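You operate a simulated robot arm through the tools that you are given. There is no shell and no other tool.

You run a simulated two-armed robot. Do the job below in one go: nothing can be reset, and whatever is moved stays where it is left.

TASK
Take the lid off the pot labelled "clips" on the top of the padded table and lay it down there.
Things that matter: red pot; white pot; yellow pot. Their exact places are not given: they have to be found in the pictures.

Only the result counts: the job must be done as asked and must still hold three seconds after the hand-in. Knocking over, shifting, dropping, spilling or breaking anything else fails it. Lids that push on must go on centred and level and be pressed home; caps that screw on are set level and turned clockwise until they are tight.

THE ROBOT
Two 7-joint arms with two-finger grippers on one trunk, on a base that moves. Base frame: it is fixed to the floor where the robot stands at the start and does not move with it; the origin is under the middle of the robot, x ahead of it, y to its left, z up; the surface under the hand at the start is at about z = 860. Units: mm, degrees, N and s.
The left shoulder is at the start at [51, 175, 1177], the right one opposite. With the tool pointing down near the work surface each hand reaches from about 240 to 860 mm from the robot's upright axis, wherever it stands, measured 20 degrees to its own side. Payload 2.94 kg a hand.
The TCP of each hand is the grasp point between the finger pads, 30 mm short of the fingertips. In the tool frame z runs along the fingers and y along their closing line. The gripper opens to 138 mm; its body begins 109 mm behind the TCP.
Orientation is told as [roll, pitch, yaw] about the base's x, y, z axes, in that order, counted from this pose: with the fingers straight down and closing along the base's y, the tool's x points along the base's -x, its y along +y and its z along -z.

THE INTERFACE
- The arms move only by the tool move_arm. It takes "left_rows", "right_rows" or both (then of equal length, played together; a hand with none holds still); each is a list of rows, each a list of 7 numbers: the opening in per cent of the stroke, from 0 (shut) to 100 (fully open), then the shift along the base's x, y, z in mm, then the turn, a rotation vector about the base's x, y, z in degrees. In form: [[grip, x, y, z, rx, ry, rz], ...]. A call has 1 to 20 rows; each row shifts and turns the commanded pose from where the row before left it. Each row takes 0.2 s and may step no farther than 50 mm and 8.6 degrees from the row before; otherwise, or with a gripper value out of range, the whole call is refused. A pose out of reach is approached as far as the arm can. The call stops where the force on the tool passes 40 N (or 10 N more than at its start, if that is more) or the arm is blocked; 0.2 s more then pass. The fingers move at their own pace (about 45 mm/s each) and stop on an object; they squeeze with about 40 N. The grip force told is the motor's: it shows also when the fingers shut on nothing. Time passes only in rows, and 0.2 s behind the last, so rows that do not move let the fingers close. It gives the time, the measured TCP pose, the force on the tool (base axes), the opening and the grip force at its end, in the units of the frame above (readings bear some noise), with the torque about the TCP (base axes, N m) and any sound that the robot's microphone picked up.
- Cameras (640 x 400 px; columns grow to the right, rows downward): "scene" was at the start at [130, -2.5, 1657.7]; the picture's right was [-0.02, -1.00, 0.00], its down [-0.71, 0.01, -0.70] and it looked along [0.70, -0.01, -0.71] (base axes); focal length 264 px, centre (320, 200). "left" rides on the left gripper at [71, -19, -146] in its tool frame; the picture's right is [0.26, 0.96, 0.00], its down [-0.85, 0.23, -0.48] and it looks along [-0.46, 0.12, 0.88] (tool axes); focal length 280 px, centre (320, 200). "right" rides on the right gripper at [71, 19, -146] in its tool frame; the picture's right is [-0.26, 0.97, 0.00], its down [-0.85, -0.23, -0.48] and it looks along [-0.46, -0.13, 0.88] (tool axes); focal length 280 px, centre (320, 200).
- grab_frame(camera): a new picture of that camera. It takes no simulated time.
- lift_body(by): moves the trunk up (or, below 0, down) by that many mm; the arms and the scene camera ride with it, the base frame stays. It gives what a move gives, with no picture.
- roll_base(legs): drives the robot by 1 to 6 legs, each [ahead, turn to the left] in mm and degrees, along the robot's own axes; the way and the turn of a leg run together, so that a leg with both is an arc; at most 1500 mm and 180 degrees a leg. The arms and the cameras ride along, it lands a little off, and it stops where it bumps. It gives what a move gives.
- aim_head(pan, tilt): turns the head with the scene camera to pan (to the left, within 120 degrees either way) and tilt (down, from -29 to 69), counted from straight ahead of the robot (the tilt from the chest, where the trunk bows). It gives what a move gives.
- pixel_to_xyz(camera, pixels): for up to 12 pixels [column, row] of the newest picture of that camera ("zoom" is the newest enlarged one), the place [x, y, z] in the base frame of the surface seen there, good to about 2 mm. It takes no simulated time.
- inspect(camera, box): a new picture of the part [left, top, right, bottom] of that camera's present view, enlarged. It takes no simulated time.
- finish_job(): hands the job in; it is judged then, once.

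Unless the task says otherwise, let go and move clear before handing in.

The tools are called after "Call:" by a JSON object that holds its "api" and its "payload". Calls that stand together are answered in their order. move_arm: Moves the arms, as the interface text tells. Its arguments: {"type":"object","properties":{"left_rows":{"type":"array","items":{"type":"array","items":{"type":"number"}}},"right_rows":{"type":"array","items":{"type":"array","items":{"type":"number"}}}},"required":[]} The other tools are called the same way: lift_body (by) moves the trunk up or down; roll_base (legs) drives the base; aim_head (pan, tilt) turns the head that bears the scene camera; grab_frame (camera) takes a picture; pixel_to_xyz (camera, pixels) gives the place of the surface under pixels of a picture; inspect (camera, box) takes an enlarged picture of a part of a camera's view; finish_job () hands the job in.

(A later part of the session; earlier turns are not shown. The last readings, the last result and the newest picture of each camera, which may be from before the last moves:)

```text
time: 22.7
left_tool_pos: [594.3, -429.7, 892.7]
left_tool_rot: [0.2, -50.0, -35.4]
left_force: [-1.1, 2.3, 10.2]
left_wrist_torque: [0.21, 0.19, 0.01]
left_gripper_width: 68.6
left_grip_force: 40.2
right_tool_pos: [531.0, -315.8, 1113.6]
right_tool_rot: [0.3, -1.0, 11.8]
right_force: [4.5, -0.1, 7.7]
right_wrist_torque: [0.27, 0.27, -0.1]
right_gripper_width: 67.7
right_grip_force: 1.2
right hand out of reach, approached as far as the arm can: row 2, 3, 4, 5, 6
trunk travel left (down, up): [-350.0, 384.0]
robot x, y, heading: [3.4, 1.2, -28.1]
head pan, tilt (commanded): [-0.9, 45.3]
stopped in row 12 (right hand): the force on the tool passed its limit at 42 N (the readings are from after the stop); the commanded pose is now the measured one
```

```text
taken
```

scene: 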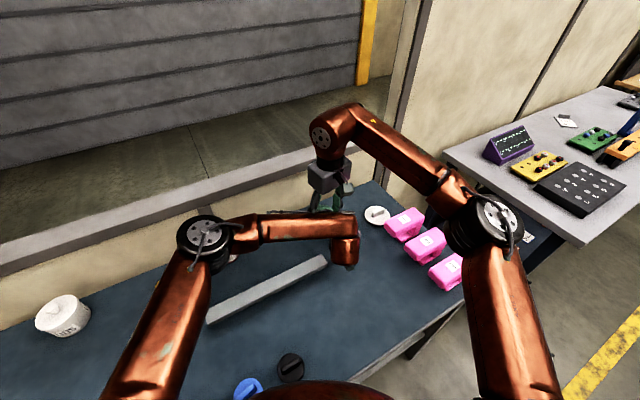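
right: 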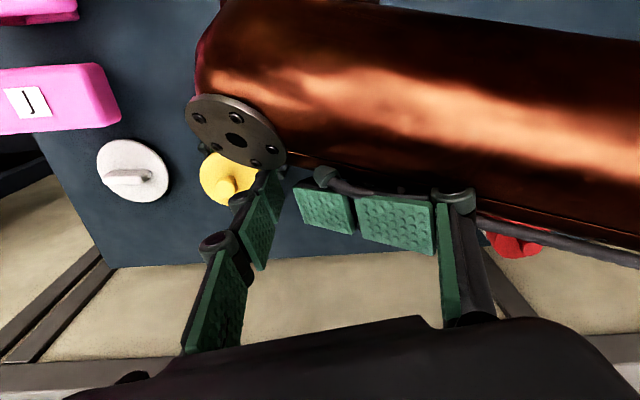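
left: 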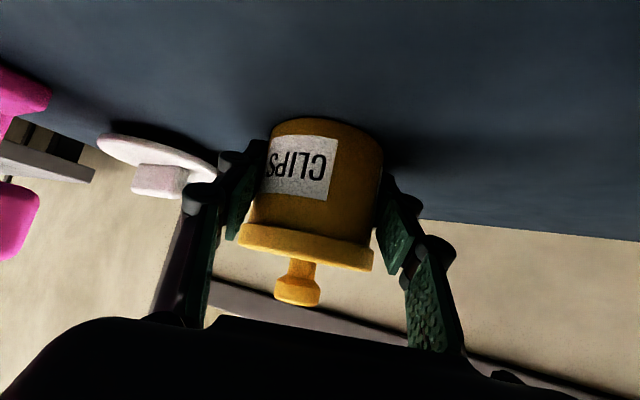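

The right hand drifted off course: it was out of reach in rows 2–6 and ended at (531,-316,1114), where its finger leans on the left forearm (force [4.5,0,7.7]). The left hand still holds the pot in place at (594,-430,893). I'll ease the right hand away in +x and up in small steps.

Call:
{"api": "move_arm", "payload": {"right_rows": [[40, 6, 0, 4, 0, 0, 0], [40, 8, 0, 6, 0, 0, 0], [40, 8, 0, 8, 0, 0, 0]]}}

Call:
{"api": "grab_frame", "payload": {"camera": "right"}}

Call:
{"api": "grab_frame", "payload": {"camera": "left"}}

```text
time: 23.5
left_tool_pos: [594.0, -429.3, 893.6]
left_tool_rot: [0.2, -50.1, -35.2]
left_force: [-3.0, 1.7, 8.2]
left_wrist_torque: [0.15, 0.16, 0.01]
left_gripper_width: 68.5
left_grip_force: 39.9
right_tool_pos: [552.0, -317.9, 1130.0]
right_tool_rot: [0.4, -0.6, 11.8]
right_force: [-0.5, 0.0, 0.7]
right_wrist_torque: [-0.03, -0.02, 0.03]
right_gripper_width: 55.3
right_grip_force: 0.0
trunk travel left (down, up): [-350.0, 384.0]
robot x, y, heading: [0.8, 2.5, -28.3]
head pan, tilt (commanded): [-0.9, 45.3]
```

```text
taken
```

right: 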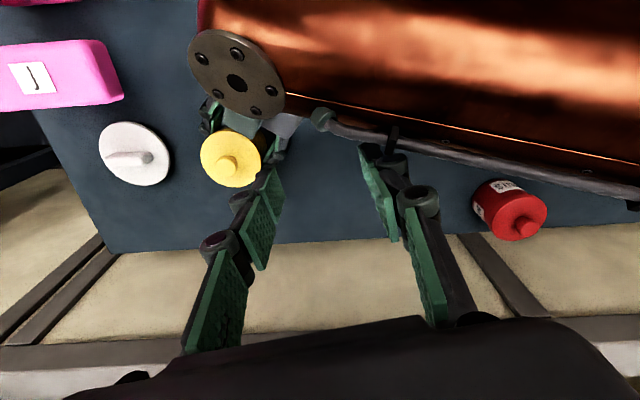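

```text
taken
```

left: 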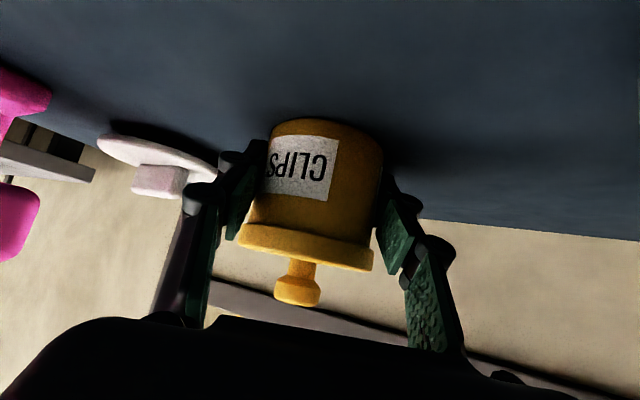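

The right hand is free now (force ≈0, fingers back to 55 mm), and the left still grips the pot. I'll check where the left wrist disc at (235,80) and the knob at (228,163) are before moving over the knob.

Call:
{"api": "pixel_to_xyz", "payload": {"camera": "right", "pixels": [[235, 80], [235, 112], [275, 100], [228, 163], [205, 150], [260, 165], [232, 185], [230, 140], [285, 125], [270, 150], [207, 115], [320, 118]]}}

Call:
{"api": "inspect", "payload": {"camera": "right", "box": [170, 70, 310, 210]}}

Call:
{"api": "inspect", "payload": {"camera": "scene", "box": [250, 80, 520, 290]}}

```text
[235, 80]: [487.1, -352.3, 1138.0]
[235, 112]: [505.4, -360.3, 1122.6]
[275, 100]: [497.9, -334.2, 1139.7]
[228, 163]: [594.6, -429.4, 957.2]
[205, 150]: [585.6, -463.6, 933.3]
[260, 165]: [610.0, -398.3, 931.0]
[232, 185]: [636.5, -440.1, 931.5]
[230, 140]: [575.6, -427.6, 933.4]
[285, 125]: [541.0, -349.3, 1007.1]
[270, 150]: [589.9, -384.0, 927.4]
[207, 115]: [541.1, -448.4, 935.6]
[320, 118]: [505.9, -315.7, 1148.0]
```

```text
2.86 times, centred on (240, 140) of right
```

zoom: 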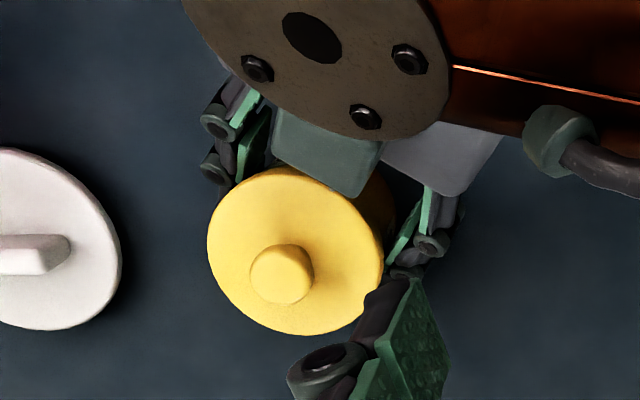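

```text
1.90 times, centred on (385, 185) of scene
```

zoom: 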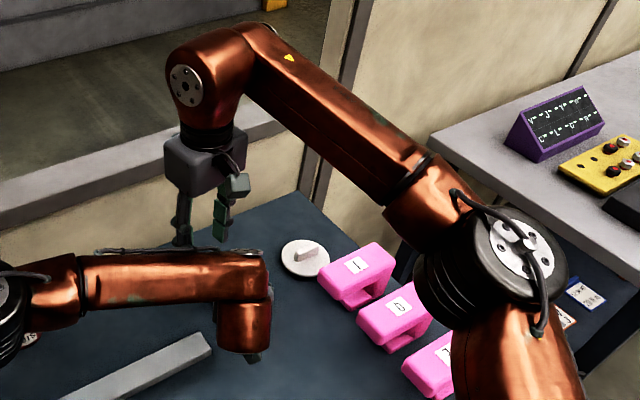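

The knob reads at about (598,-431), and a teal/grey part of the left gripper shows just next to the lid at (242,124). I'll check its height to be sure the right fingers have room.

Call:
{"api": "pixel_to_xyz", "payload": {"camera": "right", "pixels": [[242, 124], [250, 134], [232, 128], [258, 125], [225, 170], [230, 175], [222, 162], [237, 165], [228, 173], [272, 128]]}}

Call:
{"api": "inspect", "payload": {"camera": "scene", "box": [300, 170, 400, 280]}}

```text
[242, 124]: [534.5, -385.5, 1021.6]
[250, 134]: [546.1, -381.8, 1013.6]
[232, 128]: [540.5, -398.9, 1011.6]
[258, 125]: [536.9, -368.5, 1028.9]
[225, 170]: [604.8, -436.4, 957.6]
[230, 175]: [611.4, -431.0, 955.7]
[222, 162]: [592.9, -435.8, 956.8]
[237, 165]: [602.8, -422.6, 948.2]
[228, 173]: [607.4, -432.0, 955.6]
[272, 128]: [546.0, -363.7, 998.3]
```

```text
3.64 times, centred on (350, 225) of scene
```

zoom: 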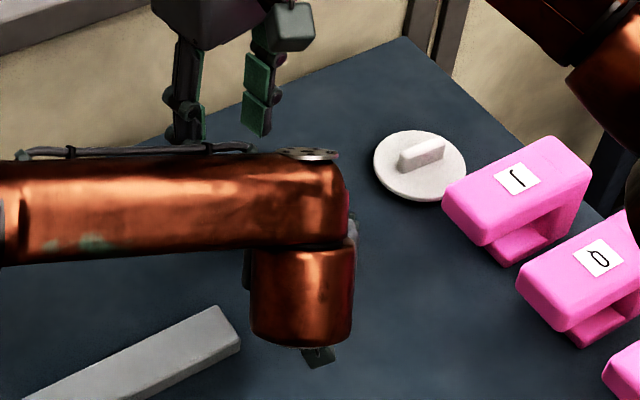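

The left gripper's highest part near the pot is about 75 mm from the pot's axis at z≈1015, so the right fingers have room. I'll move the right hand out in +x first, then sideways over the knob at (601,-431.5), staying high.

Call:
{"api": "move_arm", "payload": {"right_rows": [[36, 16, 0, 8, 0, 0, 0], [32, 16, 0, 8, 0, 0, 0], [32, 17, -10, 4, 0, 0, 0], [32, 0, -25, 0, 0, 0, 0], [32, 0, -25, 0, 0, 0, 0], [32, 0, -25, 0, 0, 0, 0], [32, 0, -28.5, 0, 0, 0, 0], [32, 0, 0, 0, 0, 0, 0]]}}

Call:
{"api": "grab_frame", "payload": {"camera": "right"}}

Call:
{"api": "grab_frame", "payload": {"camera": "scene"}}

```text
time: 25.3
left_tool_pos: [595.0, -429.2, 893.1]
left_tool_rot: [0.3, -50.1, -35.2]
left_force: [-0.7, -1.4, 10.2]
left_wrist_torque: [-0.01, -0.13, 0.08]
left_gripper_width: 68.3
left_grip_force: 39.6
right_tool_pos: [551.2, -318.2, 1130.5]
right_tool_rot: [0.4, -0.7, 11.9]
right_force: [0.9, -0.8, -0.1]
right_wrist_torque: [0.02, 0.0, 0.02]
right_gripper_width: 44.3
right_grip_force: 0.0
right hand out of reach, approached as far as the arm can: row 1, 2, 3, 4, 5, 6, 7
trunk travel left (down, up): [-350.0, 384.0]
robot x, y, heading: [-2.3, 0.0, -28.3]
head pan, tilt (commanded): [-0.9, 45.3]
```

```text
taken
```

right: 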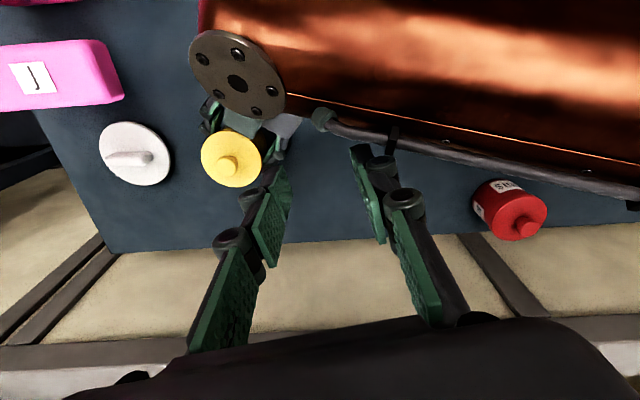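

```text
taken
```

scene: 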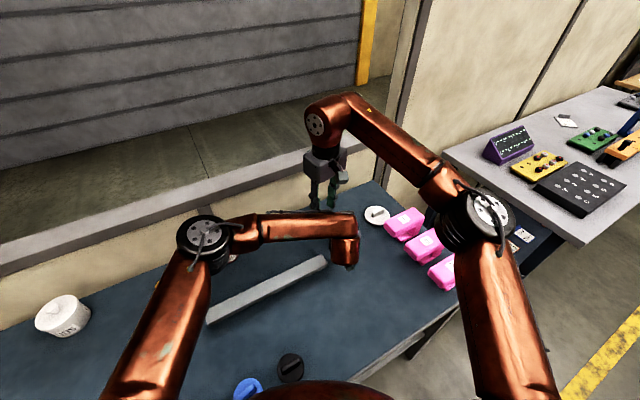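

The right arm didn't move: rows 1–7 were all out of reach, so it stayed at (551,-318,1130), probably because the +40° yaw hits a wrist limit. I'll turn the yaw back in small steps and watch where the hand goes.

Call:
{"api": "move_arm", "payload": {"right_rows": [[32, 0, 0, 0, 0, 0, -4], [32, 0, 0, 0, 0, 0, -4]]}}

```text
time: 25.9
left_tool_pos: [595.2, -429.1, 893.2]
left_tool_rot: [0.2, -50.1, -35.1]
left_force: [-1.4, -3.1, 11.7]
left_wrist_torque: [0.03, -0.16, 0.01]
left_gripper_width: 68.5
left_grip_force: 40.6
right_tool_pos: [552.3, -317.4, 1130.4]
right_tool_rot: [0.3, -0.8, 3.9]
right_force: [-0.1, 0.3, -1.2]
right_wrist_torque: [0.02, 0.0, -0.01]
right_gripper_width: 44.2
right_grip_force: 0.0
trunk travel left (down, up): [-350.0, 384.0]
robot x, y, heading: [-1.5, 0.9, -28.2]
head pan, tilt (commanded): [-0.9, 45.3]
```

The yaw turned back cleanly in place (3.9° now), so the commanded pose follows the hand. I'll continue to a yaw of about -20°, then try moving.

Call:
{"api": "move_arm", "payload": {"right_rows": [[32, 0, 0, 3, 0, 0, -6], [32, 0, 0, 3, 0, 0, -6], [32, 0, 0, 3, 0, 0, -6], [32, 0, 0, 3, 0, 0, -6], [32, 6, 0, 0, 0, 0, 0]]}}

Call:
{"api": "grab_frame", "payload": {"camera": "scene"}}

```text
time: 27.1
left_tool_pos: [594.7, -430.7, 892.5]
left_tool_rot: [0.2, -50.2, -35.2]
left_force: [0.8, -1.8, 12.9]
left_wrist_torque: [0.14, -0.2, -0.04]
left_gripper_width: 68.5
left_grip_force: 40.4
right_tool_pos: [557.2, -317.5, 1141.4]
right_tool_rot: [0.3, -0.8, -20.2]
right_force: [-1.1, 0.1, 0.6]
right_wrist_torque: [0.01, 0.01, 0.02]
right_gripper_width: 44.2
right_grip_force: 0.2
trunk travel left (down, up): [-350.0, 384.0]
robot x, y, heading: [0.1, 0.7, -28.2]
head pan, tilt (commanded): [-0.9, 45.3]
```

```text
taken
```

scene: 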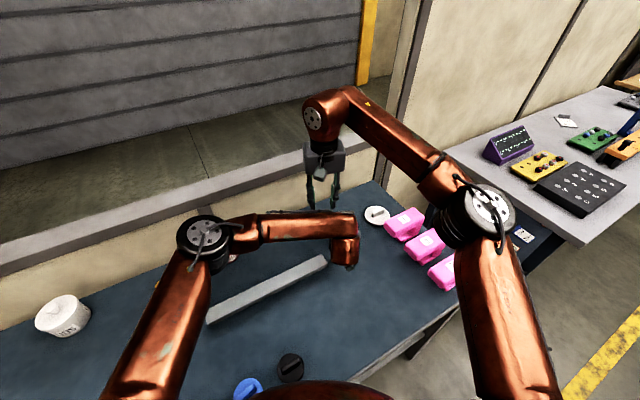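

The right hand answers again at yaw -20°. I'll move it out in +x and then over the knob.

Call:
{"api": "move_arm", "payload": {"right_rows": [[32, 14, 0, 3, 0, 0, 0], [32, 15, 0, 3, 0, 0, 0], [32, 15, -10, 3, 0, 0, 0], [32, 0, -26, 0, 0, 0, 0], [32, 0, -26, 0, 0, 0, 0], [32, 0, -26, 0, 0, 0, 0], [32, 0, -26, 0, 0, 0, 0], [32, 0, 0, 0, 0, 0, 0]]}}

Call:
{"api": "grab_frame", "payload": {"camera": "right"}}

Call:
{"api": "grab_frame", "payload": {"camera": "scene"}}

```text
time: 28.9
left_tool_pos: [594.6, -429.9, 893.8]
left_tool_rot: [0.2, -50.2, -35.3]
left_force: [0.1, -1.4, 12.3]
left_wrist_torque: [0.12, -0.25, 0.01]
left_gripper_width: 68.2
left_grip_force: 39.9
right_tool_pos: [601.1, -432.4, 1150.5]
right_tool_rot: [0.3, -0.7, -20.1]
right_force: [-0.1, 0.1, -0.3]
right_wrist_torque: [-0.05, -0.02, -0.02]
right_gripper_width: 43.9
right_grip_force: 0.0
trunk travel left (down, up): [-350.0, 384.0]
robot x, y, heading: [4.4, -3.7, -28.2]
head pan, tilt (commanded): [-0.9, 45.3]
```

```text
taken
```

right: 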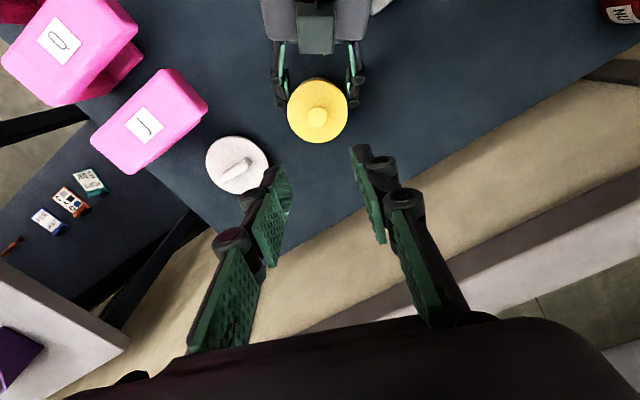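

```text
taken
```

scene: 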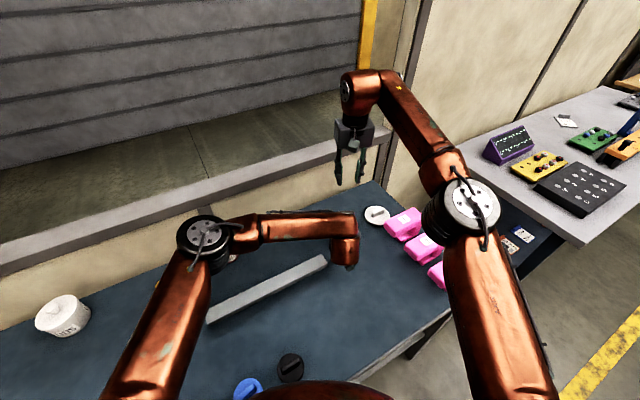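

The right hand is above the pot, which shows at (318,110) with the left gripper holding it from the robot's side. I'll measure the knob and the nearby left-gripper parts from here.

Call:
{"api": "inspect", "payload": {"camera": "right", "box": [250, 0, 390, 160]}}

Call:
{"api": "pixel_to_xyz", "payload": {"camera": "right", "pixels": [[318, 117], [318, 108], [318, 126], [309, 117], [327, 117], [288, 112], [347, 112], [318, 142], [316, 50], [316, 20], [280, 20], [355, 20]]}}

```text
2.50 times, centred on (320, 80) of right
```

zoom: 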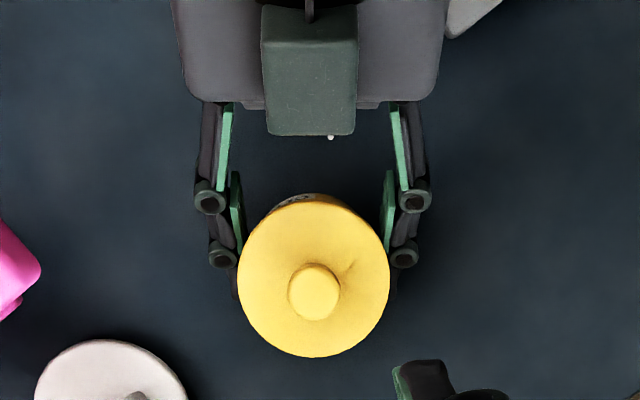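

```text
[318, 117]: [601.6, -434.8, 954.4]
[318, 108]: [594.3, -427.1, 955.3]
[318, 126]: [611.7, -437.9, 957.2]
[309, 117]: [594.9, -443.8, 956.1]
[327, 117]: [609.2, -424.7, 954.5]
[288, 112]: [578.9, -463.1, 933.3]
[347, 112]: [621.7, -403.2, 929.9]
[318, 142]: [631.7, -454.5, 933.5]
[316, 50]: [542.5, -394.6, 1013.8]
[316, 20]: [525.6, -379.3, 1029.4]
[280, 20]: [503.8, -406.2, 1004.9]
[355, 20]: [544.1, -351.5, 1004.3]
```

The knob is centred at about (602,-433.3), and the left gripper's highest part near the axis, (542,-395,1014), is about 70 mm away. I'll lower the right hand to just above the grasp height, checking the forces.

Call:
{"api": "move_arm", "payload": {"right_rows": [[32, 0.9, -0.9, -25, 0, 0, 0], [32, 0, 0, -30, 0, 0, 0], [32, 0, 0, -30, 0, 0, 0], [32, 0, 0, -30, 0, 0, 0], [32, 0, 0, -25, 0, 0, 0], [32, 0, 0, -15, 0, 0, 0], [32, 0, 0, -8, 0, 0, 0], [32, 0, 0, 0, 0, 0, 0]]}}

Call:
{"api": "grab_frame", "payload": {"camera": "right"}}

Call:
{"api": "grab_frame", "payload": {"camera": "left"}}

Call:
{"api": "grab_frame", "payload": {"camera": "scene"}}

```text
time: 30.7
left_tool_pos: [594.9, -428.8, 892.7]
left_tool_rot: [0.2, -50.1, -35.2]
left_force: [-0.8, 1.0, 11.1]
left_wrist_torque: [0.08, -0.26, 0.09]
left_gripper_width: 68.4
left_grip_force: 39.9
right_tool_pos: [602.6, -431.7, 988.7]
right_tool_rot: [0.3, -0.8, -20.1]
right_force: [-0.3, 0.5, -0.8]
right_wrist_torque: [-0.01, -0.02, 0.02]
right_gripper_width: 44.1
right_grip_force: 0.1
trunk travel left (down, up): [-350.0, 384.0]
robot x, y, heading: [1.3, 3.1, -28.3]
head pan, tilt (commanded): [-0.9, 45.3]
```

```text
taken
```

right: 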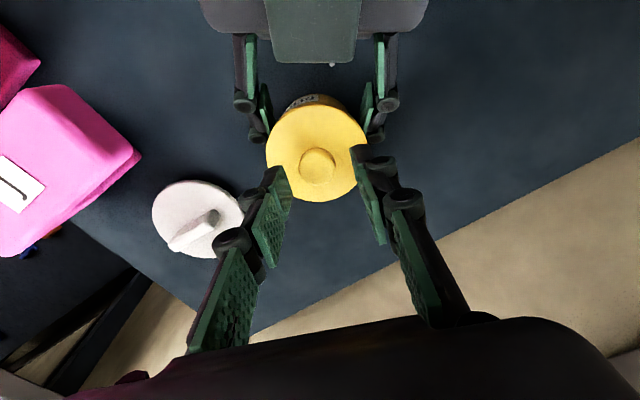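

```text
taken
```

left: 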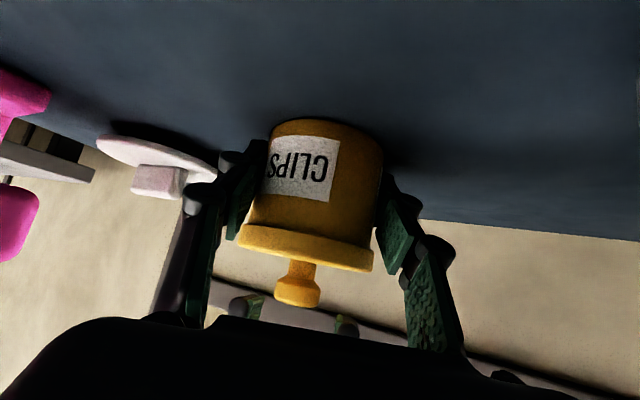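

```text
taken
```

scene: 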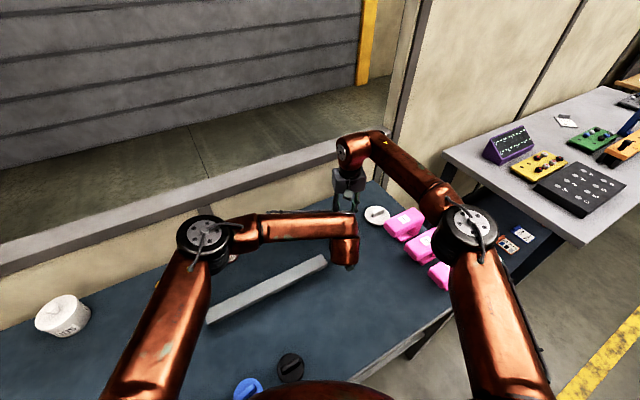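

In the left view the right fingertips at (245,300) and (345,325) straddle the knob at (297,290). Before the last 20 mm I'll check the right elbow's clearance over the pink boxes.

Call:
{"api": "pixel_to_xyz", "payload": {"camera": "scene", "pixels": [[470, 230], [445, 240], [438, 225], [420, 190], [440, 275], [365, 160], [448, 262]]}}

Call:
{"api": "inspect", "payload": {"camera": "right", "box": [230, 70, 420, 260]}}

```text
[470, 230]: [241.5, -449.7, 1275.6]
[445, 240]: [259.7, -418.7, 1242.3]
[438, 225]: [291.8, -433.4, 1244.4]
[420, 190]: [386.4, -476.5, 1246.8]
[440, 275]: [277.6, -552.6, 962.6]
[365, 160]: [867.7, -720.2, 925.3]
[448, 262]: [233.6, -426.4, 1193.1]
```

```text
2.11 times, centred on (325, 165) of right
```

zoom: 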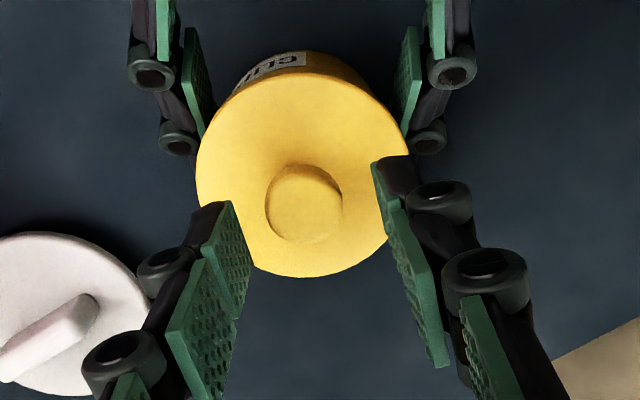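

The elbow is at z≈1190 or higher, well clear. I'll lower the last 20 mm and close on the knob.

Call:
{"api": "move_arm", "payload": {"right_rows": [[32, 0, 0, -8, 0, 0, 0], [32, 0, 0, -7, 0, 0, 0], [32, 0, 0, -5, 0, 0, 0], [32, 0, 0, 0, 0, 0, 0]]}}

Call:
{"api": "inspect", "payload": {"camera": "left", "box": [200, 200, 420, 360]}}

Call:
{"api": "grab_frame", "payload": {"camera": "right"}}

```text
time: 31.7
left_tool_pos: [593.9, -429.7, 894.0]
left_tool_rot: [0.2, -50.0, -35.2]
left_force: [-0.9, 0.2, 9.9]
left_wrist_torque: [0.11, -0.27, 0.08]
left_gripper_width: 68.2
left_grip_force: 39.9
right_tool_pos: [602.6, -432.9, 969.2]
right_tool_rot: [0.3, -0.7, -20.1]
right_force: [-0.8, 0.5, -0.2]
right_wrist_torque: [-0.03, -0.02, 0.0]
right_gripper_width: 43.9
right_grip_force: 0.0
trunk travel left (down, up): [-350.0, 384.0]
robot x, y, heading: [3.7, 4.1, -28.1]
head pan, tilt (commanded): [-0.9, 45.3]
```

```text
2.50 times, centred on (310, 280) of left
```

zoom: 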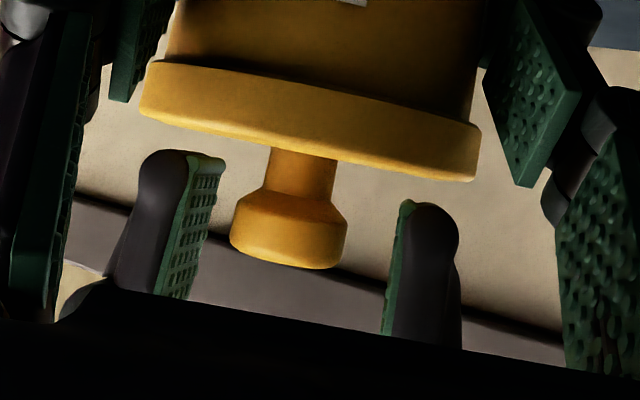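

```text
taken
```

right: 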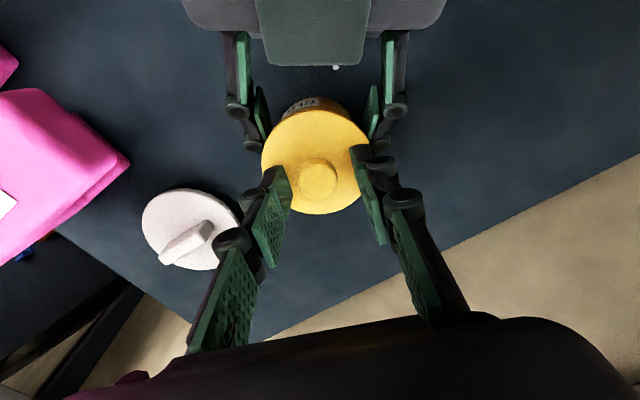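

The side view shows the knob head between the right fingertips, with the hand about 2 mm too far to the image right. I'll correct by (-1,-1.5) mm and close.

Call:
{"api": "move_arm", "payload": {"right_rows": [[30, -1, -1.5, 0, 0, 0, 0], [20, 0, 0, 0, 0, 0, 0], [10, 0, 0, 0, 0, 0, 0], [0, 0, 0, 0, 0, 0, 0], [0, 0, 0, 0, 0, 0, 0], [0, 0, 0, 0, 0, 0, 0]]}}

Call:
{"api": "inspect", "payload": {"camera": "left", "box": [200, 200, 420, 360]}}

```text
time: 33.1
left_tool_pos: [594.5, -428.8, 893.4]
left_tool_rot: [0.2, -50.0, -35.3]
left_force: [-1.4, 1.2, 9.8]
left_wrist_torque: [0.19, -0.27, 0.09]
left_gripper_width: 68.2
left_grip_force: 40.2
right_tool_pos: [601.1, -434.8, 968.7]
right_tool_rot: [0.3, -0.6, -20.1]
right_force: [0.1, -0.6, 0.4]
right_wrist_torque: [0.01, 0.04, 0.0]
right_gripper_width: 22.4
right_grip_force: 39.8
trunk travel left (down, up): [-350.0, 384.0]
robot x, y, heading: [-0.4, -2.3, -28.1]
head pan, tilt (commanded): [-0.9, 45.3]
heard: snap
```

```text
2.50 times, centred on (310, 280) of left
```

zoom: 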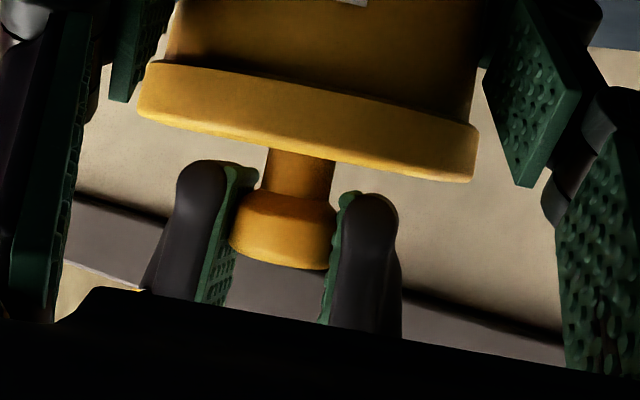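

The right hand holds the knob (22.4 mm, 40 N) and the left holds the body. I'll pull the lid up 3 mm in small steps and read the forces.

Call:
{"api": "move_arm", "payload": {"right_rows": [[0, 0, 0, 1, 0, 0, 0], [0, 0, 0, 1, 0, 0, 0], [0, 0, 0, 1, 0, 0, 0], [0, 0, 0, 0, 0, 0, 0]]}}

Call:
{"api": "inspect", "payload": {"camera": "left", "box": [200, 200, 420, 360]}}

```text
time: 34.1
left_tool_pos: [594.0, -428.6, 892.6]
left_tool_rot: [0.2, -50.0, -35.2]
left_force: [-0.7, 1.2, 9.2]
left_wrist_torque: [0.19, -0.22, 0.1]
left_gripper_width: 68.2
left_grip_force: 39.6
right_tool_pos: [601.9, -435.1, 970.6]
right_tool_rot: [0.3, -0.7, -20.1]
right_force: [-0.3, 0.6, 0.0]
right_wrist_torque: [0.0, 0.0, -0.04]
right_gripper_width: 22.2
right_grip_force: 39.8
trunk travel left (down, up): [-350.0, 384.0]
robot x, y, heading: [0.1, -0.6, -28.1]
head pan, tilt (commanded): [-0.9, 45.3]
```

```text
2.50 times, centred on (310, 280) of left
```

zoom: 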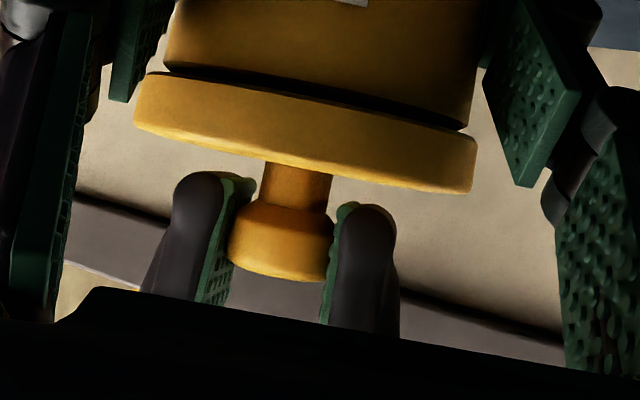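

A gap has opened under the lid skirt (dark line across (310,105)) with almost no force, so the lid is coming off. I'll continue straight up slowly, then faster.

Call:
{"api": "move_arm", "payload": {"right_rows": [[0, 0, 0, 2, 0, 0, 0], [0, 0, 0, 3, 0, 0, 0], [0, 0, 0, 4, 0, 0, 0], [0, 0, 0, 5, 0, 0, 0], [0, 0, 0, 8, 0, 0, 0], [0, 0, 0, 10, 0, 0, 0], [0, 0, 0, 15, 0, 0, 0], [0, 0, 0, 15, 0, 0, 0], [0, 0, 0, 0, 0, 0, 0]]}}

Call:
{"api": "grab_frame", "payload": {"camera": "left"}}

Call:
{"api": "grab_frame", "payload": {"camera": "right"}}

Call:
{"api": "grab_frame", "payload": {"camera": "scene"}}

```text
time: 36.1
left_tool_pos: [596.3, -429.8, 892.3]
left_tool_rot: [0.2, -50.0, -35.3]
left_force: [-1.2, 1.8, 8.7]
left_wrist_torque: [0.15, -0.2, 0.1]
left_gripper_width: 68.3
left_grip_force: 39.9
right_tool_pos: [601.1, -433.7, 1033.6]
right_tool_rot: [0.4, -0.8, -20.0]
right_force: [-0.2, 0.3, -0.4]
right_wrist_torque: [-0.03, -0.05, 0.0]
right_gripper_width: 22.9
right_grip_force: 40.2
trunk travel left (down, up): [-350.0, 384.0]
robot x, y, heading: [-1.0, 3.4, -28.2]
head pan, tilt (commanded): [-0.9, 45.3]
```

```text
taken
```

left: 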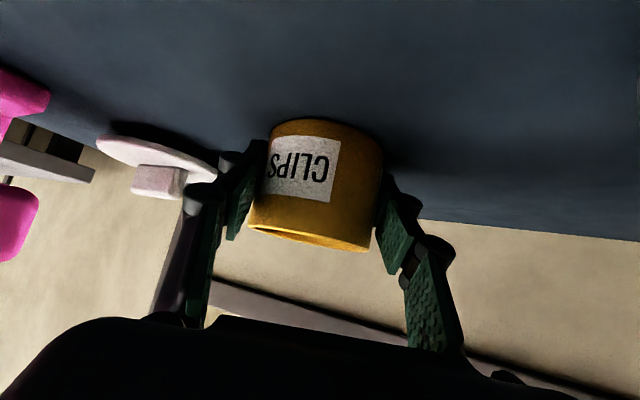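

```text
taken
```

right: 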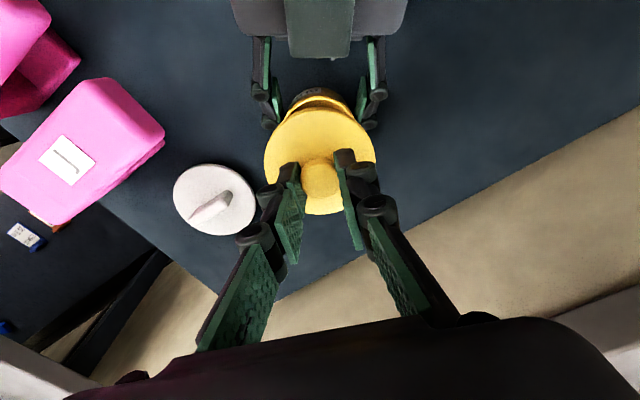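

```text
taken
```

scene: 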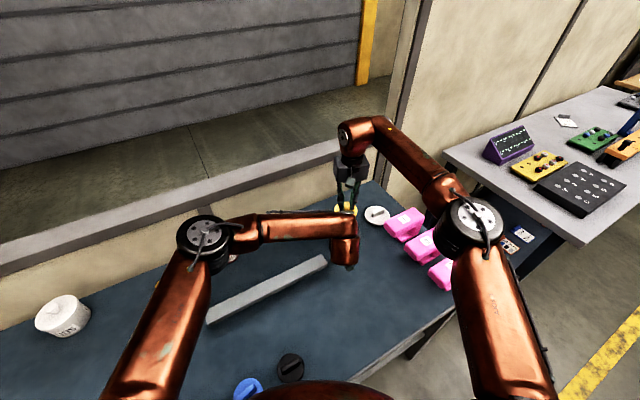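

The lid is off and in the right hand, and the pot stands open in the left gripper. I'll raise the right hand a little more, then open the left fingers gently so the pot stays put.

Call:
{"api": "move_arm", "payload": {"right_rows": [[0, 0, 0, 15, 0, 0, 0], [0, 0, 0, 15, 0, 0, 0], [0, 0, 0, 10, 0, 0, 0], [0, 0, 0, 0, 0, 0, 0], [0, 0, 0, 0, 0, 0, 0], [0, 0, 0, 0, 0, 0, 0], [0, 0, 0, 0, 0, 0, 0], [0, 0, 0, 0, 0, 0, 0]], "left_rows": [[30, 0, 0, 0, 0, 0, 0], [30, 0, 0, 0, 0, 0, 0], [30, 0, 0, 0, 0, 0, 0], [52, 0, 0, 0, 0, 0, 0], [58, 0, 0, 0, 0, 0, 0], [66, 0, 0, 0, 0, 0, 0], [74, 0, 0, 0, 0, 0, 0], [78, 0, 0, 0, 0, 0, 0]]}}

Call:
{"api": "grab_frame", "payload": {"camera": "left"}}

Call:
{"api": "grab_frame", "payload": {"camera": "right"}}

```text
time: 37.9
left_tool_pos: [594.8, -428.9, 892.1]
left_tool_rot: [0.3, -49.9, -35.2]
left_force: [1.2, 0.4, 1.3]
left_wrist_torque: [0.02, 0.01, -0.03]
left_gripper_width: 107.4
left_grip_force: 0.0
right_tool_pos: [602.8, -435.3, 1071.9]
right_tool_rot: [0.2, -0.7, -20.1]
right_force: [0.2, 0.4, -0.3]
right_wrist_torque: [0.0, 0.03, 0.05]
right_gripper_width: 23.2
right_grip_force: 40.0
trunk travel left (down, up): [-350.0, 384.0]
robot x, y, heading: [-1.7, 1.1, -28.0]
head pan, tilt (commanded): [-0.9, 45.3]
```

```text
taken
```

left: 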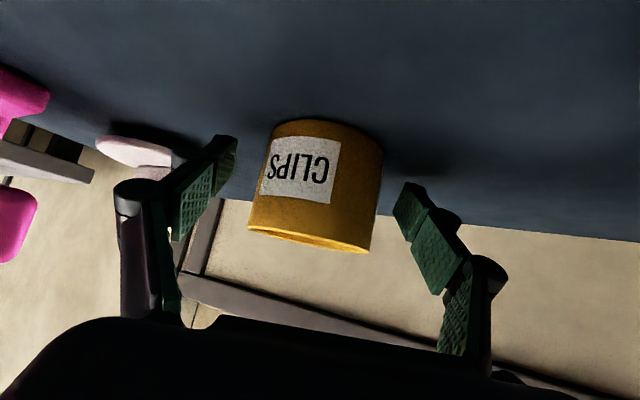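

```text
taken
```

right: 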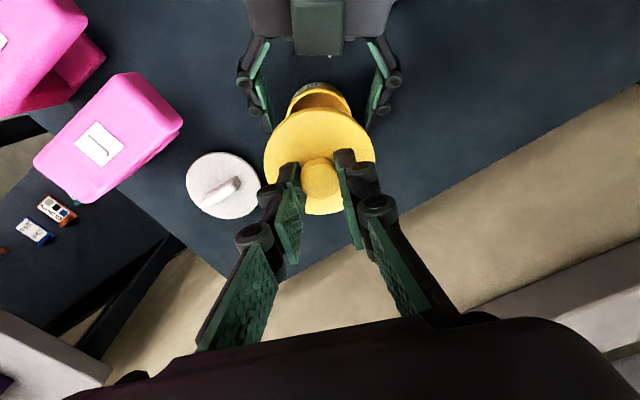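

The left fingers are open (107 mm) and the pot hasn't moved. I'll back the left hand straight out along its axis, then swing it left and up, while the right hand holds the lid still.

Call:
{"api": "move_arm", "payload": {"left_rows": [[80, -6, 4.2, 6.2, 0, 0, 0], [80, -12.5, 8.8, 12.9, 0, 0, 0], [80, -12.5, 8.8, 12.9, 0, 0, 0], [80, -12.5, 8.8, 12.9, 0, 0, 0], [80, -12.5, 8.8, 12.9, 0, 0, 0], [80, -12.5, 8.8, 12.9, 0, 0, 0], [80, 0, 35, 15, 0, 0, 0], [80, 0, 40, 15, 0, 0, 0], [80, 0, 40, 15, 0, 0, 0], [80, 5, 40, 20, 0, 0, 0]]}}

Call:
{"api": "grab_frame", "payload": {"camera": "scene"}}

Call:
{"api": "grab_frame", "payload": {"camera": "right"}}

```text
time: 40.1
left_tool_pos: [531.9, -225.0, 1028.7]
left_tool_rot: [0.0, -50.0, -35.2]
left_force: [0.1, -0.3, -0.4]
left_wrist_torque: [-0.02, -0.02, -0.04]
left_gripper_width: 110.5
left_grip_force: 0.0
right_tool_pos: [602.5, -431.8, 1071.7]
right_tool_rot: [0.2, -0.7, -20.1]
right_force: [0.1, 1.2, -0.7]
right_wrist_torque: [-0.06, 0.0, -0.06]
right_gripper_width: 23.1
right_grip_force: 39.9
trunk travel left (down, up): [-350.0, 384.0]
robot x, y, heading: [-2.0, 4.9, -28.2]
head pan, tilt (commanded): [-0.9, 45.3]
```

```text
taken
```

scene: 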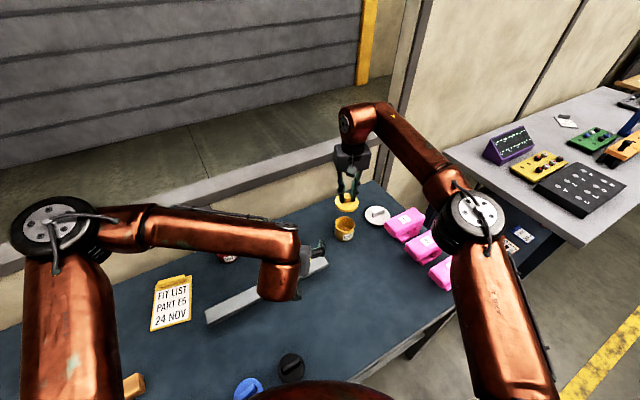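

```text
taken
```

right: 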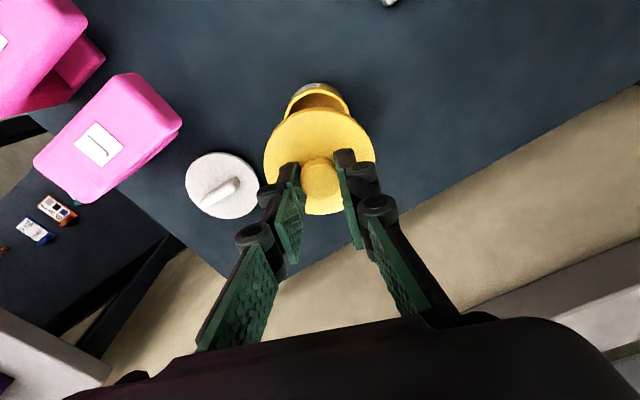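

The pot stands open at (345,228) and the left hand is clear. I'll bring the left hand back up to its upright rest pose, away from the right arm's way.

Call:
{"api": "move_arm", "payload": {"left_rows": [[80, 12, 24, 25, 4.78, 6.82, 0], [80, 12, 24, 25, 4.78, 6.82, 0], [80, 12, 24, 28, 4.78, 6.82, 0], [80, 12, 24, 28, 4.78, 6.82, 0], [80, 12, 24, 28, 4.78, 6.82, 0], [80, 12, 20, 26, 4.78, 6.82, 0], [80, 0, 0, 0, 0, 0, 7], [80, 0, 0, 0, 0, 0, 0]]}}

Call:
{"api": "grab_frame", "payload": {"camera": "scene"}}

Call:
{"api": "inspect", "payload": {"camera": "scene", "box": [280, 170, 480, 310]}}

```text
time: 41.9
left_tool_pos: [604.2, -84.7, 1188.0]
left_tool_rot: [0.0, 0.0, -28.1]
left_force: [-0.5, 0.1, 0.5]
left_wrist_torque: [-0.02, 0.0, 0.0]
left_gripper_width: 110.6
left_grip_force: 0.0
right_tool_pos: [602.3, -434.7, 1071.3]
right_tool_rot: [0.3, -0.7, -20.1]
right_force: [-0.5, -0.3, -0.4]
right_wrist_torque: [0.02, 0.02, 0.0]
right_gripper_width: 23.0
right_grip_force: 40.0
trunk travel left (down, up): [-350.0, 384.0]
robot x, y, heading: [-2.2, 0.5, -27.9]
head pan, tilt (commanded): [-0.9, 45.3]
```

```text
taken
```

scene: 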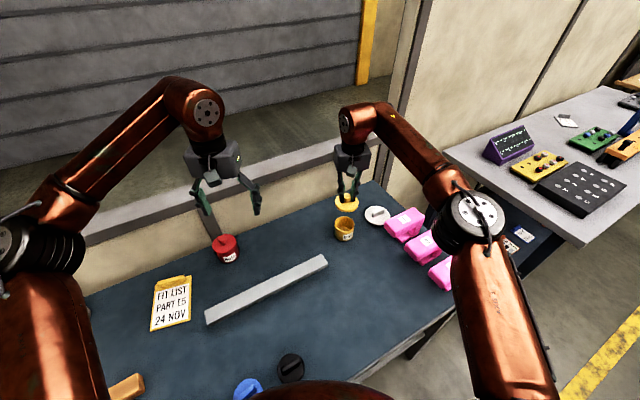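

```text
2.86 times, centred on (380, 240) of scene
```

zoom: 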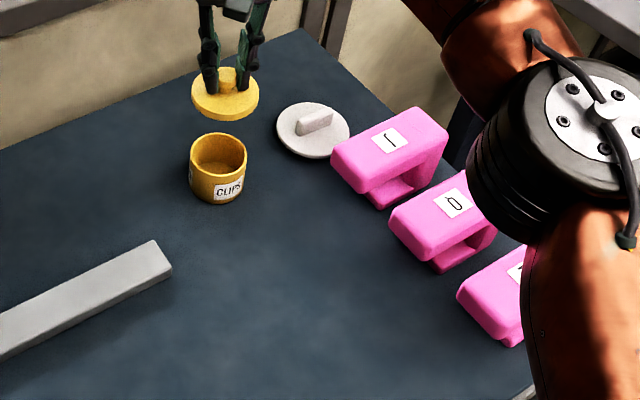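

Everything is standing as before and the lid hangs level in the right hand. The bare patch around (480,-415) is free, about 110 mm from the pot and away from the bar and boxes, so I'll carry the lid over it and lower it to just above the table.

Call:
{"api": "pixel_to_xyz", "payload": {"camera": "scene", "pixels": [[359, 264], [345, 268], [370, 275], [345, 236], [344, 205], [355, 250]]}}

Call:
{"api": "move_arm", "payload": {"right_rows": [[0, -10, 2, 5, 0, 0, 0], [0, -20, 3, 0, 0, 0, 0], [0, -20, 3, 0, 0, 0, 0], [0, -20, 3, 0, 0, 0, 0], [0, -20, 3, 0, 0, 0, 0], [0, -20, 3, 0, 0, 0, 0], [0, -12, 2, 0, 0, 0, 0], [0, 0, 0, -20, 0, 0, 0], [0, 0, 0, -25, 0, 0, 0], [0, 0, 0, -25, 0, 0, 0], [0, 0, 0, 0, 0, 0, 0]]}}

Call:
{"api": "grab_frame", "payload": {"camera": "right"}}

Call:
{"api": "grab_frame", "payload": {"camera": "scene"}}

Call:
{"api": "grab_frame", "payload": {"camera": "left"}}

```text
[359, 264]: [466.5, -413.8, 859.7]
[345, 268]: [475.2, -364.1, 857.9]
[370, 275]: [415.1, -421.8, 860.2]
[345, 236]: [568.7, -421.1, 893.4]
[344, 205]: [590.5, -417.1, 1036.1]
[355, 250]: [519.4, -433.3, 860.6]
```

```text
time: 44.3
left_tool_pos: [604.3, -86.5, 1188.9]
left_tool_rot: [0.0, 0.0, -28.3]
left_force: [0.1, 1.3, -0.5]
left_wrist_torque: [-0.02, 0.0, -0.03]
left_gripper_width: 110.3
left_grip_force: 0.0
right_tool_pos: [478.6, -414.7, 1007.7]
right_tool_rot: [0.3, -0.7, -20.1]
right_force: [-0.2, 0.2, 0.4]
right_wrist_torque: [-0.04, -0.01, 0.02]
right_gripper_width: 22.9
right_grip_force: 39.6
trunk travel left (down, up): [-350.0, 384.0]
robot x, y, heading: [1.1, -1.5, -27.8]
head pan, tilt (commanded): [-0.9, 45.3]
```

```text
taken
```

right: 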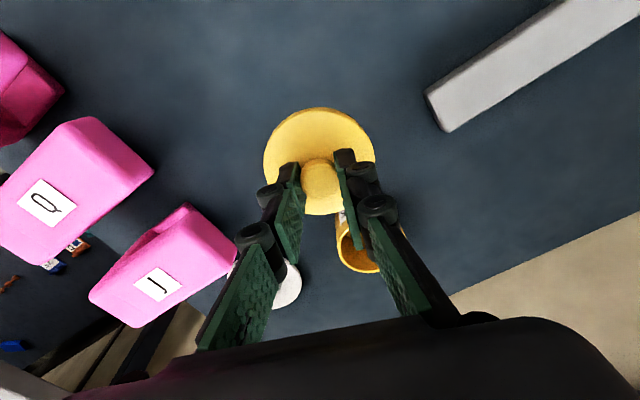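

```text
taken
```

scene: 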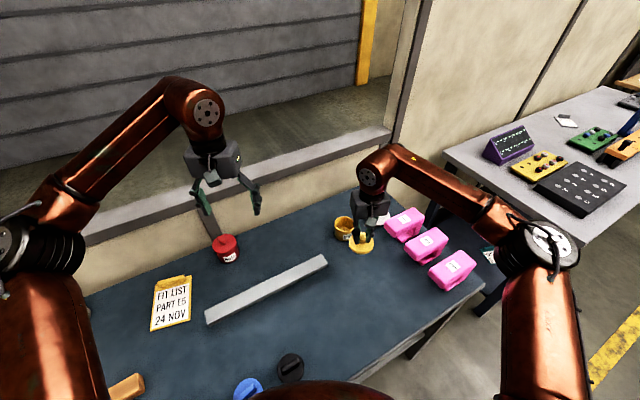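

```text
taken
```

left: 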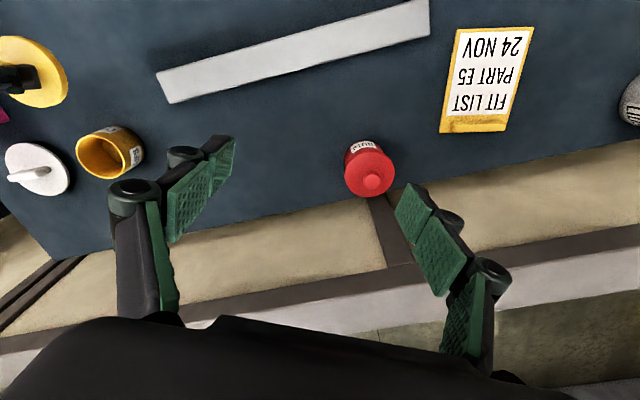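

The lid is over the free patch, but the right forearm passes above the pink boxes, so I'll check its height before lowering another 75 mm.

Call:
{"api": "pixel_to_xyz", "payload": {"camera": "scene", "pixels": [[440, 180], [440, 198], [490, 205], [480, 222], [510, 270], [545, 245], [375, 185], [395, 205], [362, 245], [502, 240]]}}

Call:
{"api": "inspect", "payload": {"camera": "scene", "box": [330, 140, 590, 300]}}

```text
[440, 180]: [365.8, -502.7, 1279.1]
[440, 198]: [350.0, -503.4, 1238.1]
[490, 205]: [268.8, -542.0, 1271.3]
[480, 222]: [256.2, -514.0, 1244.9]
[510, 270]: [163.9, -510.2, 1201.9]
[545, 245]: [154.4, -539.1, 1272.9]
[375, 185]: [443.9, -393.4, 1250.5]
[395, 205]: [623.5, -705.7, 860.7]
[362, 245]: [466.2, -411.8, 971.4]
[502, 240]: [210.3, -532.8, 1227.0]
```

```text
2.46 times, centred on (460, 220) of scene
```

zoom: 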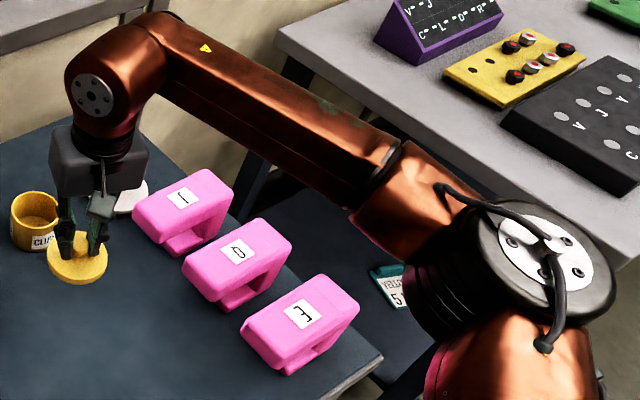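

The forearm is at z≥1200, so there's ample room. I'll lower the lid to about 20 mm above the table.

Call:
{"api": "move_arm", "payload": {"right_rows": [[0, 0, 0, -20, 0, 0, 0], [0, 0, 0, -20, 0, 0, 0], [0, 0, 0, -15, 0, 0, 0], [0, 0, 0, -10, 0, 0, 0], [0, 0, 0, -7, 0, 0, 0], [0, 0, 0, 0, 0, 0, 0]]}}

Call:
{"api": "inspect", "payload": {"camera": "scene", "box": [320, 190, 420, 290]}}

Call:
{"api": "inspect", "payload": {"camera": "left", "box": [0, 10, 170, 210]}}

```text
time: 45.7
left_tool_pos: [603.9, -85.3, 1187.4]
left_tool_rot: [0.1, 0.0, -28.2]
left_force: [0.4, 0.5, 0.1]
left_wrist_torque: [0.02, -0.01, 0.0]
left_gripper_width: 110.6
left_grip_force: 0.2
right_tool_pos: [479.6, -415.3, 933.6]
right_tool_rot: [0.3, -0.8, -20.2]
right_force: [0.4, -0.9, -0.2]
right_wrist_torque: [0.02, 0.01, -0.01]
right_gripper_width: 22.9
right_grip_force: 39.6
trunk travel left (down, up): [-350.0, 384.0]
robot x, y, heading: [-2.3, -1.2, -28.1]
head pan, tilt (commanded): [-0.9, 45.3]
```

```text
4.00 times, centred on (370, 240) of scene
```

zoom: 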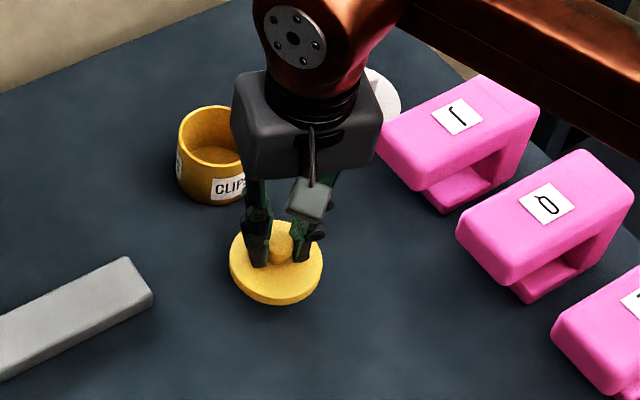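

```text
2.00 times, centred on (85, 110) of left
```

zoom: 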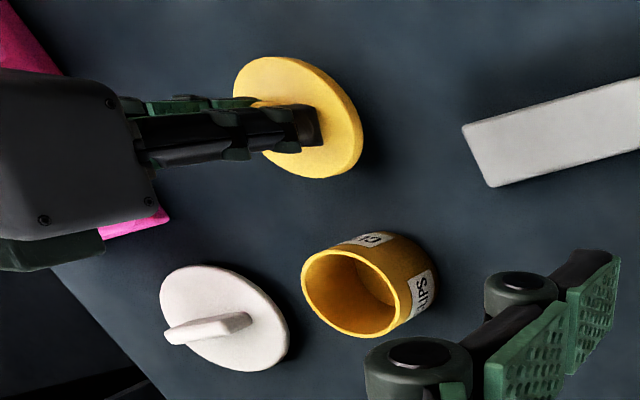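

The lid hangs level just above the bare table. I'll lower it in small steps while watching for contact force.

Call:
{"api": "move_arm", "payload": {"right_rows": [[0, 0, 0, -3, 0, 0, 0], [0, 0, 0, -3, 0, 0, 0], [0, 0, 0, -2, 0, 0, 0], [0, 0, 0, -2, 0, 0, 0], [0, 0, 0, 0, 0, 0, 0]]}}

Call:
{"api": "inspect", "payload": {"camera": "scene", "box": [335, 230, 405, 280]}}

Call:
{"api": "pixel_to_xyz", "payload": {"camera": "zoom", "pixels": [[250, 240], [300, 265], [350, 250], [250, 255], [250, 265], [250, 280], [300, 300]]}}

```text
time: 46.9
left_tool_pos: [603.3, -86.2, 1187.8]
left_tool_rot: [0.1, 0.1, -28.1]
left_force: [0.1, 0.2, 0.0]
left_wrist_torque: [-0.01, -0.01, 0.01]
left_gripper_width: 110.4
left_grip_force: 0.1
right_tool_pos: [479.3, -414.1, 925.2]
right_tool_rot: [0.3, -0.7, -20.1]
right_force: [-0.5, -0.5, -0.2]
right_wrist_torque: [0.01, -0.01, 0.01]
right_gripper_width: 22.9
right_grip_force: 40.3
trunk travel left (down, up): [-350.0, 384.0]
robot x, y, heading: [-1.3, -3.9, -27.8]
head pan, tilt (commanded): [-0.9, 45.3]
```

```text
8.00 times, centred on (370, 255) of scene
```

zoom: 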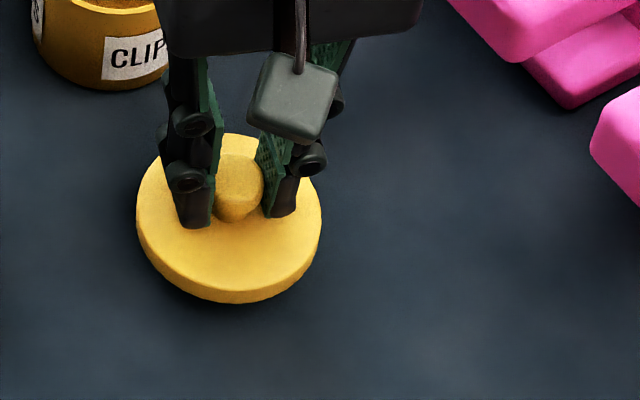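

```text
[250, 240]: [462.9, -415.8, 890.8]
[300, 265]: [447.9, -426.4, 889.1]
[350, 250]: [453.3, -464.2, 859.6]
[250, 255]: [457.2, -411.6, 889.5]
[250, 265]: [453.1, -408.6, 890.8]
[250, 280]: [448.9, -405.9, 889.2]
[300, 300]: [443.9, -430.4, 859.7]
```

The lid top is at z≈890 with no contact yet. I'll keep lowering in 1.5–2 mm steps.

Call:
{"api": "move_arm", "payload": {"right_rows": [[0, 0, 0, -2, 0, 0, 0], [0, 0, 0, -2, 0, 0, 0], [0, 0, 0, -2, 0, 0, 0], [0, 0, 0, -1, 0, 0, 0], [0, 0, 0, 0, 0, 0, 0]]}}

Call:
{"api": "inspect", "payload": {"camera": "scene", "box": [335, 230, 405, 280]}}

Call:
{"api": "pixel_to_xyz", "payload": {"camera": "zoom", "pixels": [[250, 275], [250, 285], [250, 292], [250, 298], [250, 304], [250, 310], [250, 316]]}}

```text
time: 48.1
left_tool_pos: [602.6, -86.7, 1188.3]
left_tool_rot: [0.1, 0.0, -28.1]
left_force: [0.3, -0.8, -0.2]
left_wrist_torque: [0.01, -0.01, 0.02]
left_gripper_width: 110.6
left_grip_force: 0.1
right_tool_pos: [479.5, -415.4, 919.2]
right_tool_rot: [0.3, -0.7, -20.1]
right_force: [-0.2, 0.1, -0.5]
right_wrist_torque: [0.04, 0.01, -0.01]
right_gripper_width: 22.7
right_grip_force: 39.7
trunk travel left (down, up): [-350.0, 384.0]
robot x, y, heading: [0.3, 1.1, -28.0]
head pan, tilt (commanded): [-0.9, 45.3]
```

```text
8.00 times, centred on (370, 255) of scene
```

zoom: 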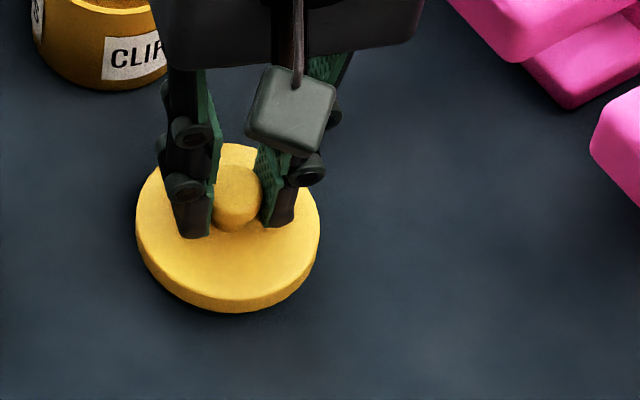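

```text
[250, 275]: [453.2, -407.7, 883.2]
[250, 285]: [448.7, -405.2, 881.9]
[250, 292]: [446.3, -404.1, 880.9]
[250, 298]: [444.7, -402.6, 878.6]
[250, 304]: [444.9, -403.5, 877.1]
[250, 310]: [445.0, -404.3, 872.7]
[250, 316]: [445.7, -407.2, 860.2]
```

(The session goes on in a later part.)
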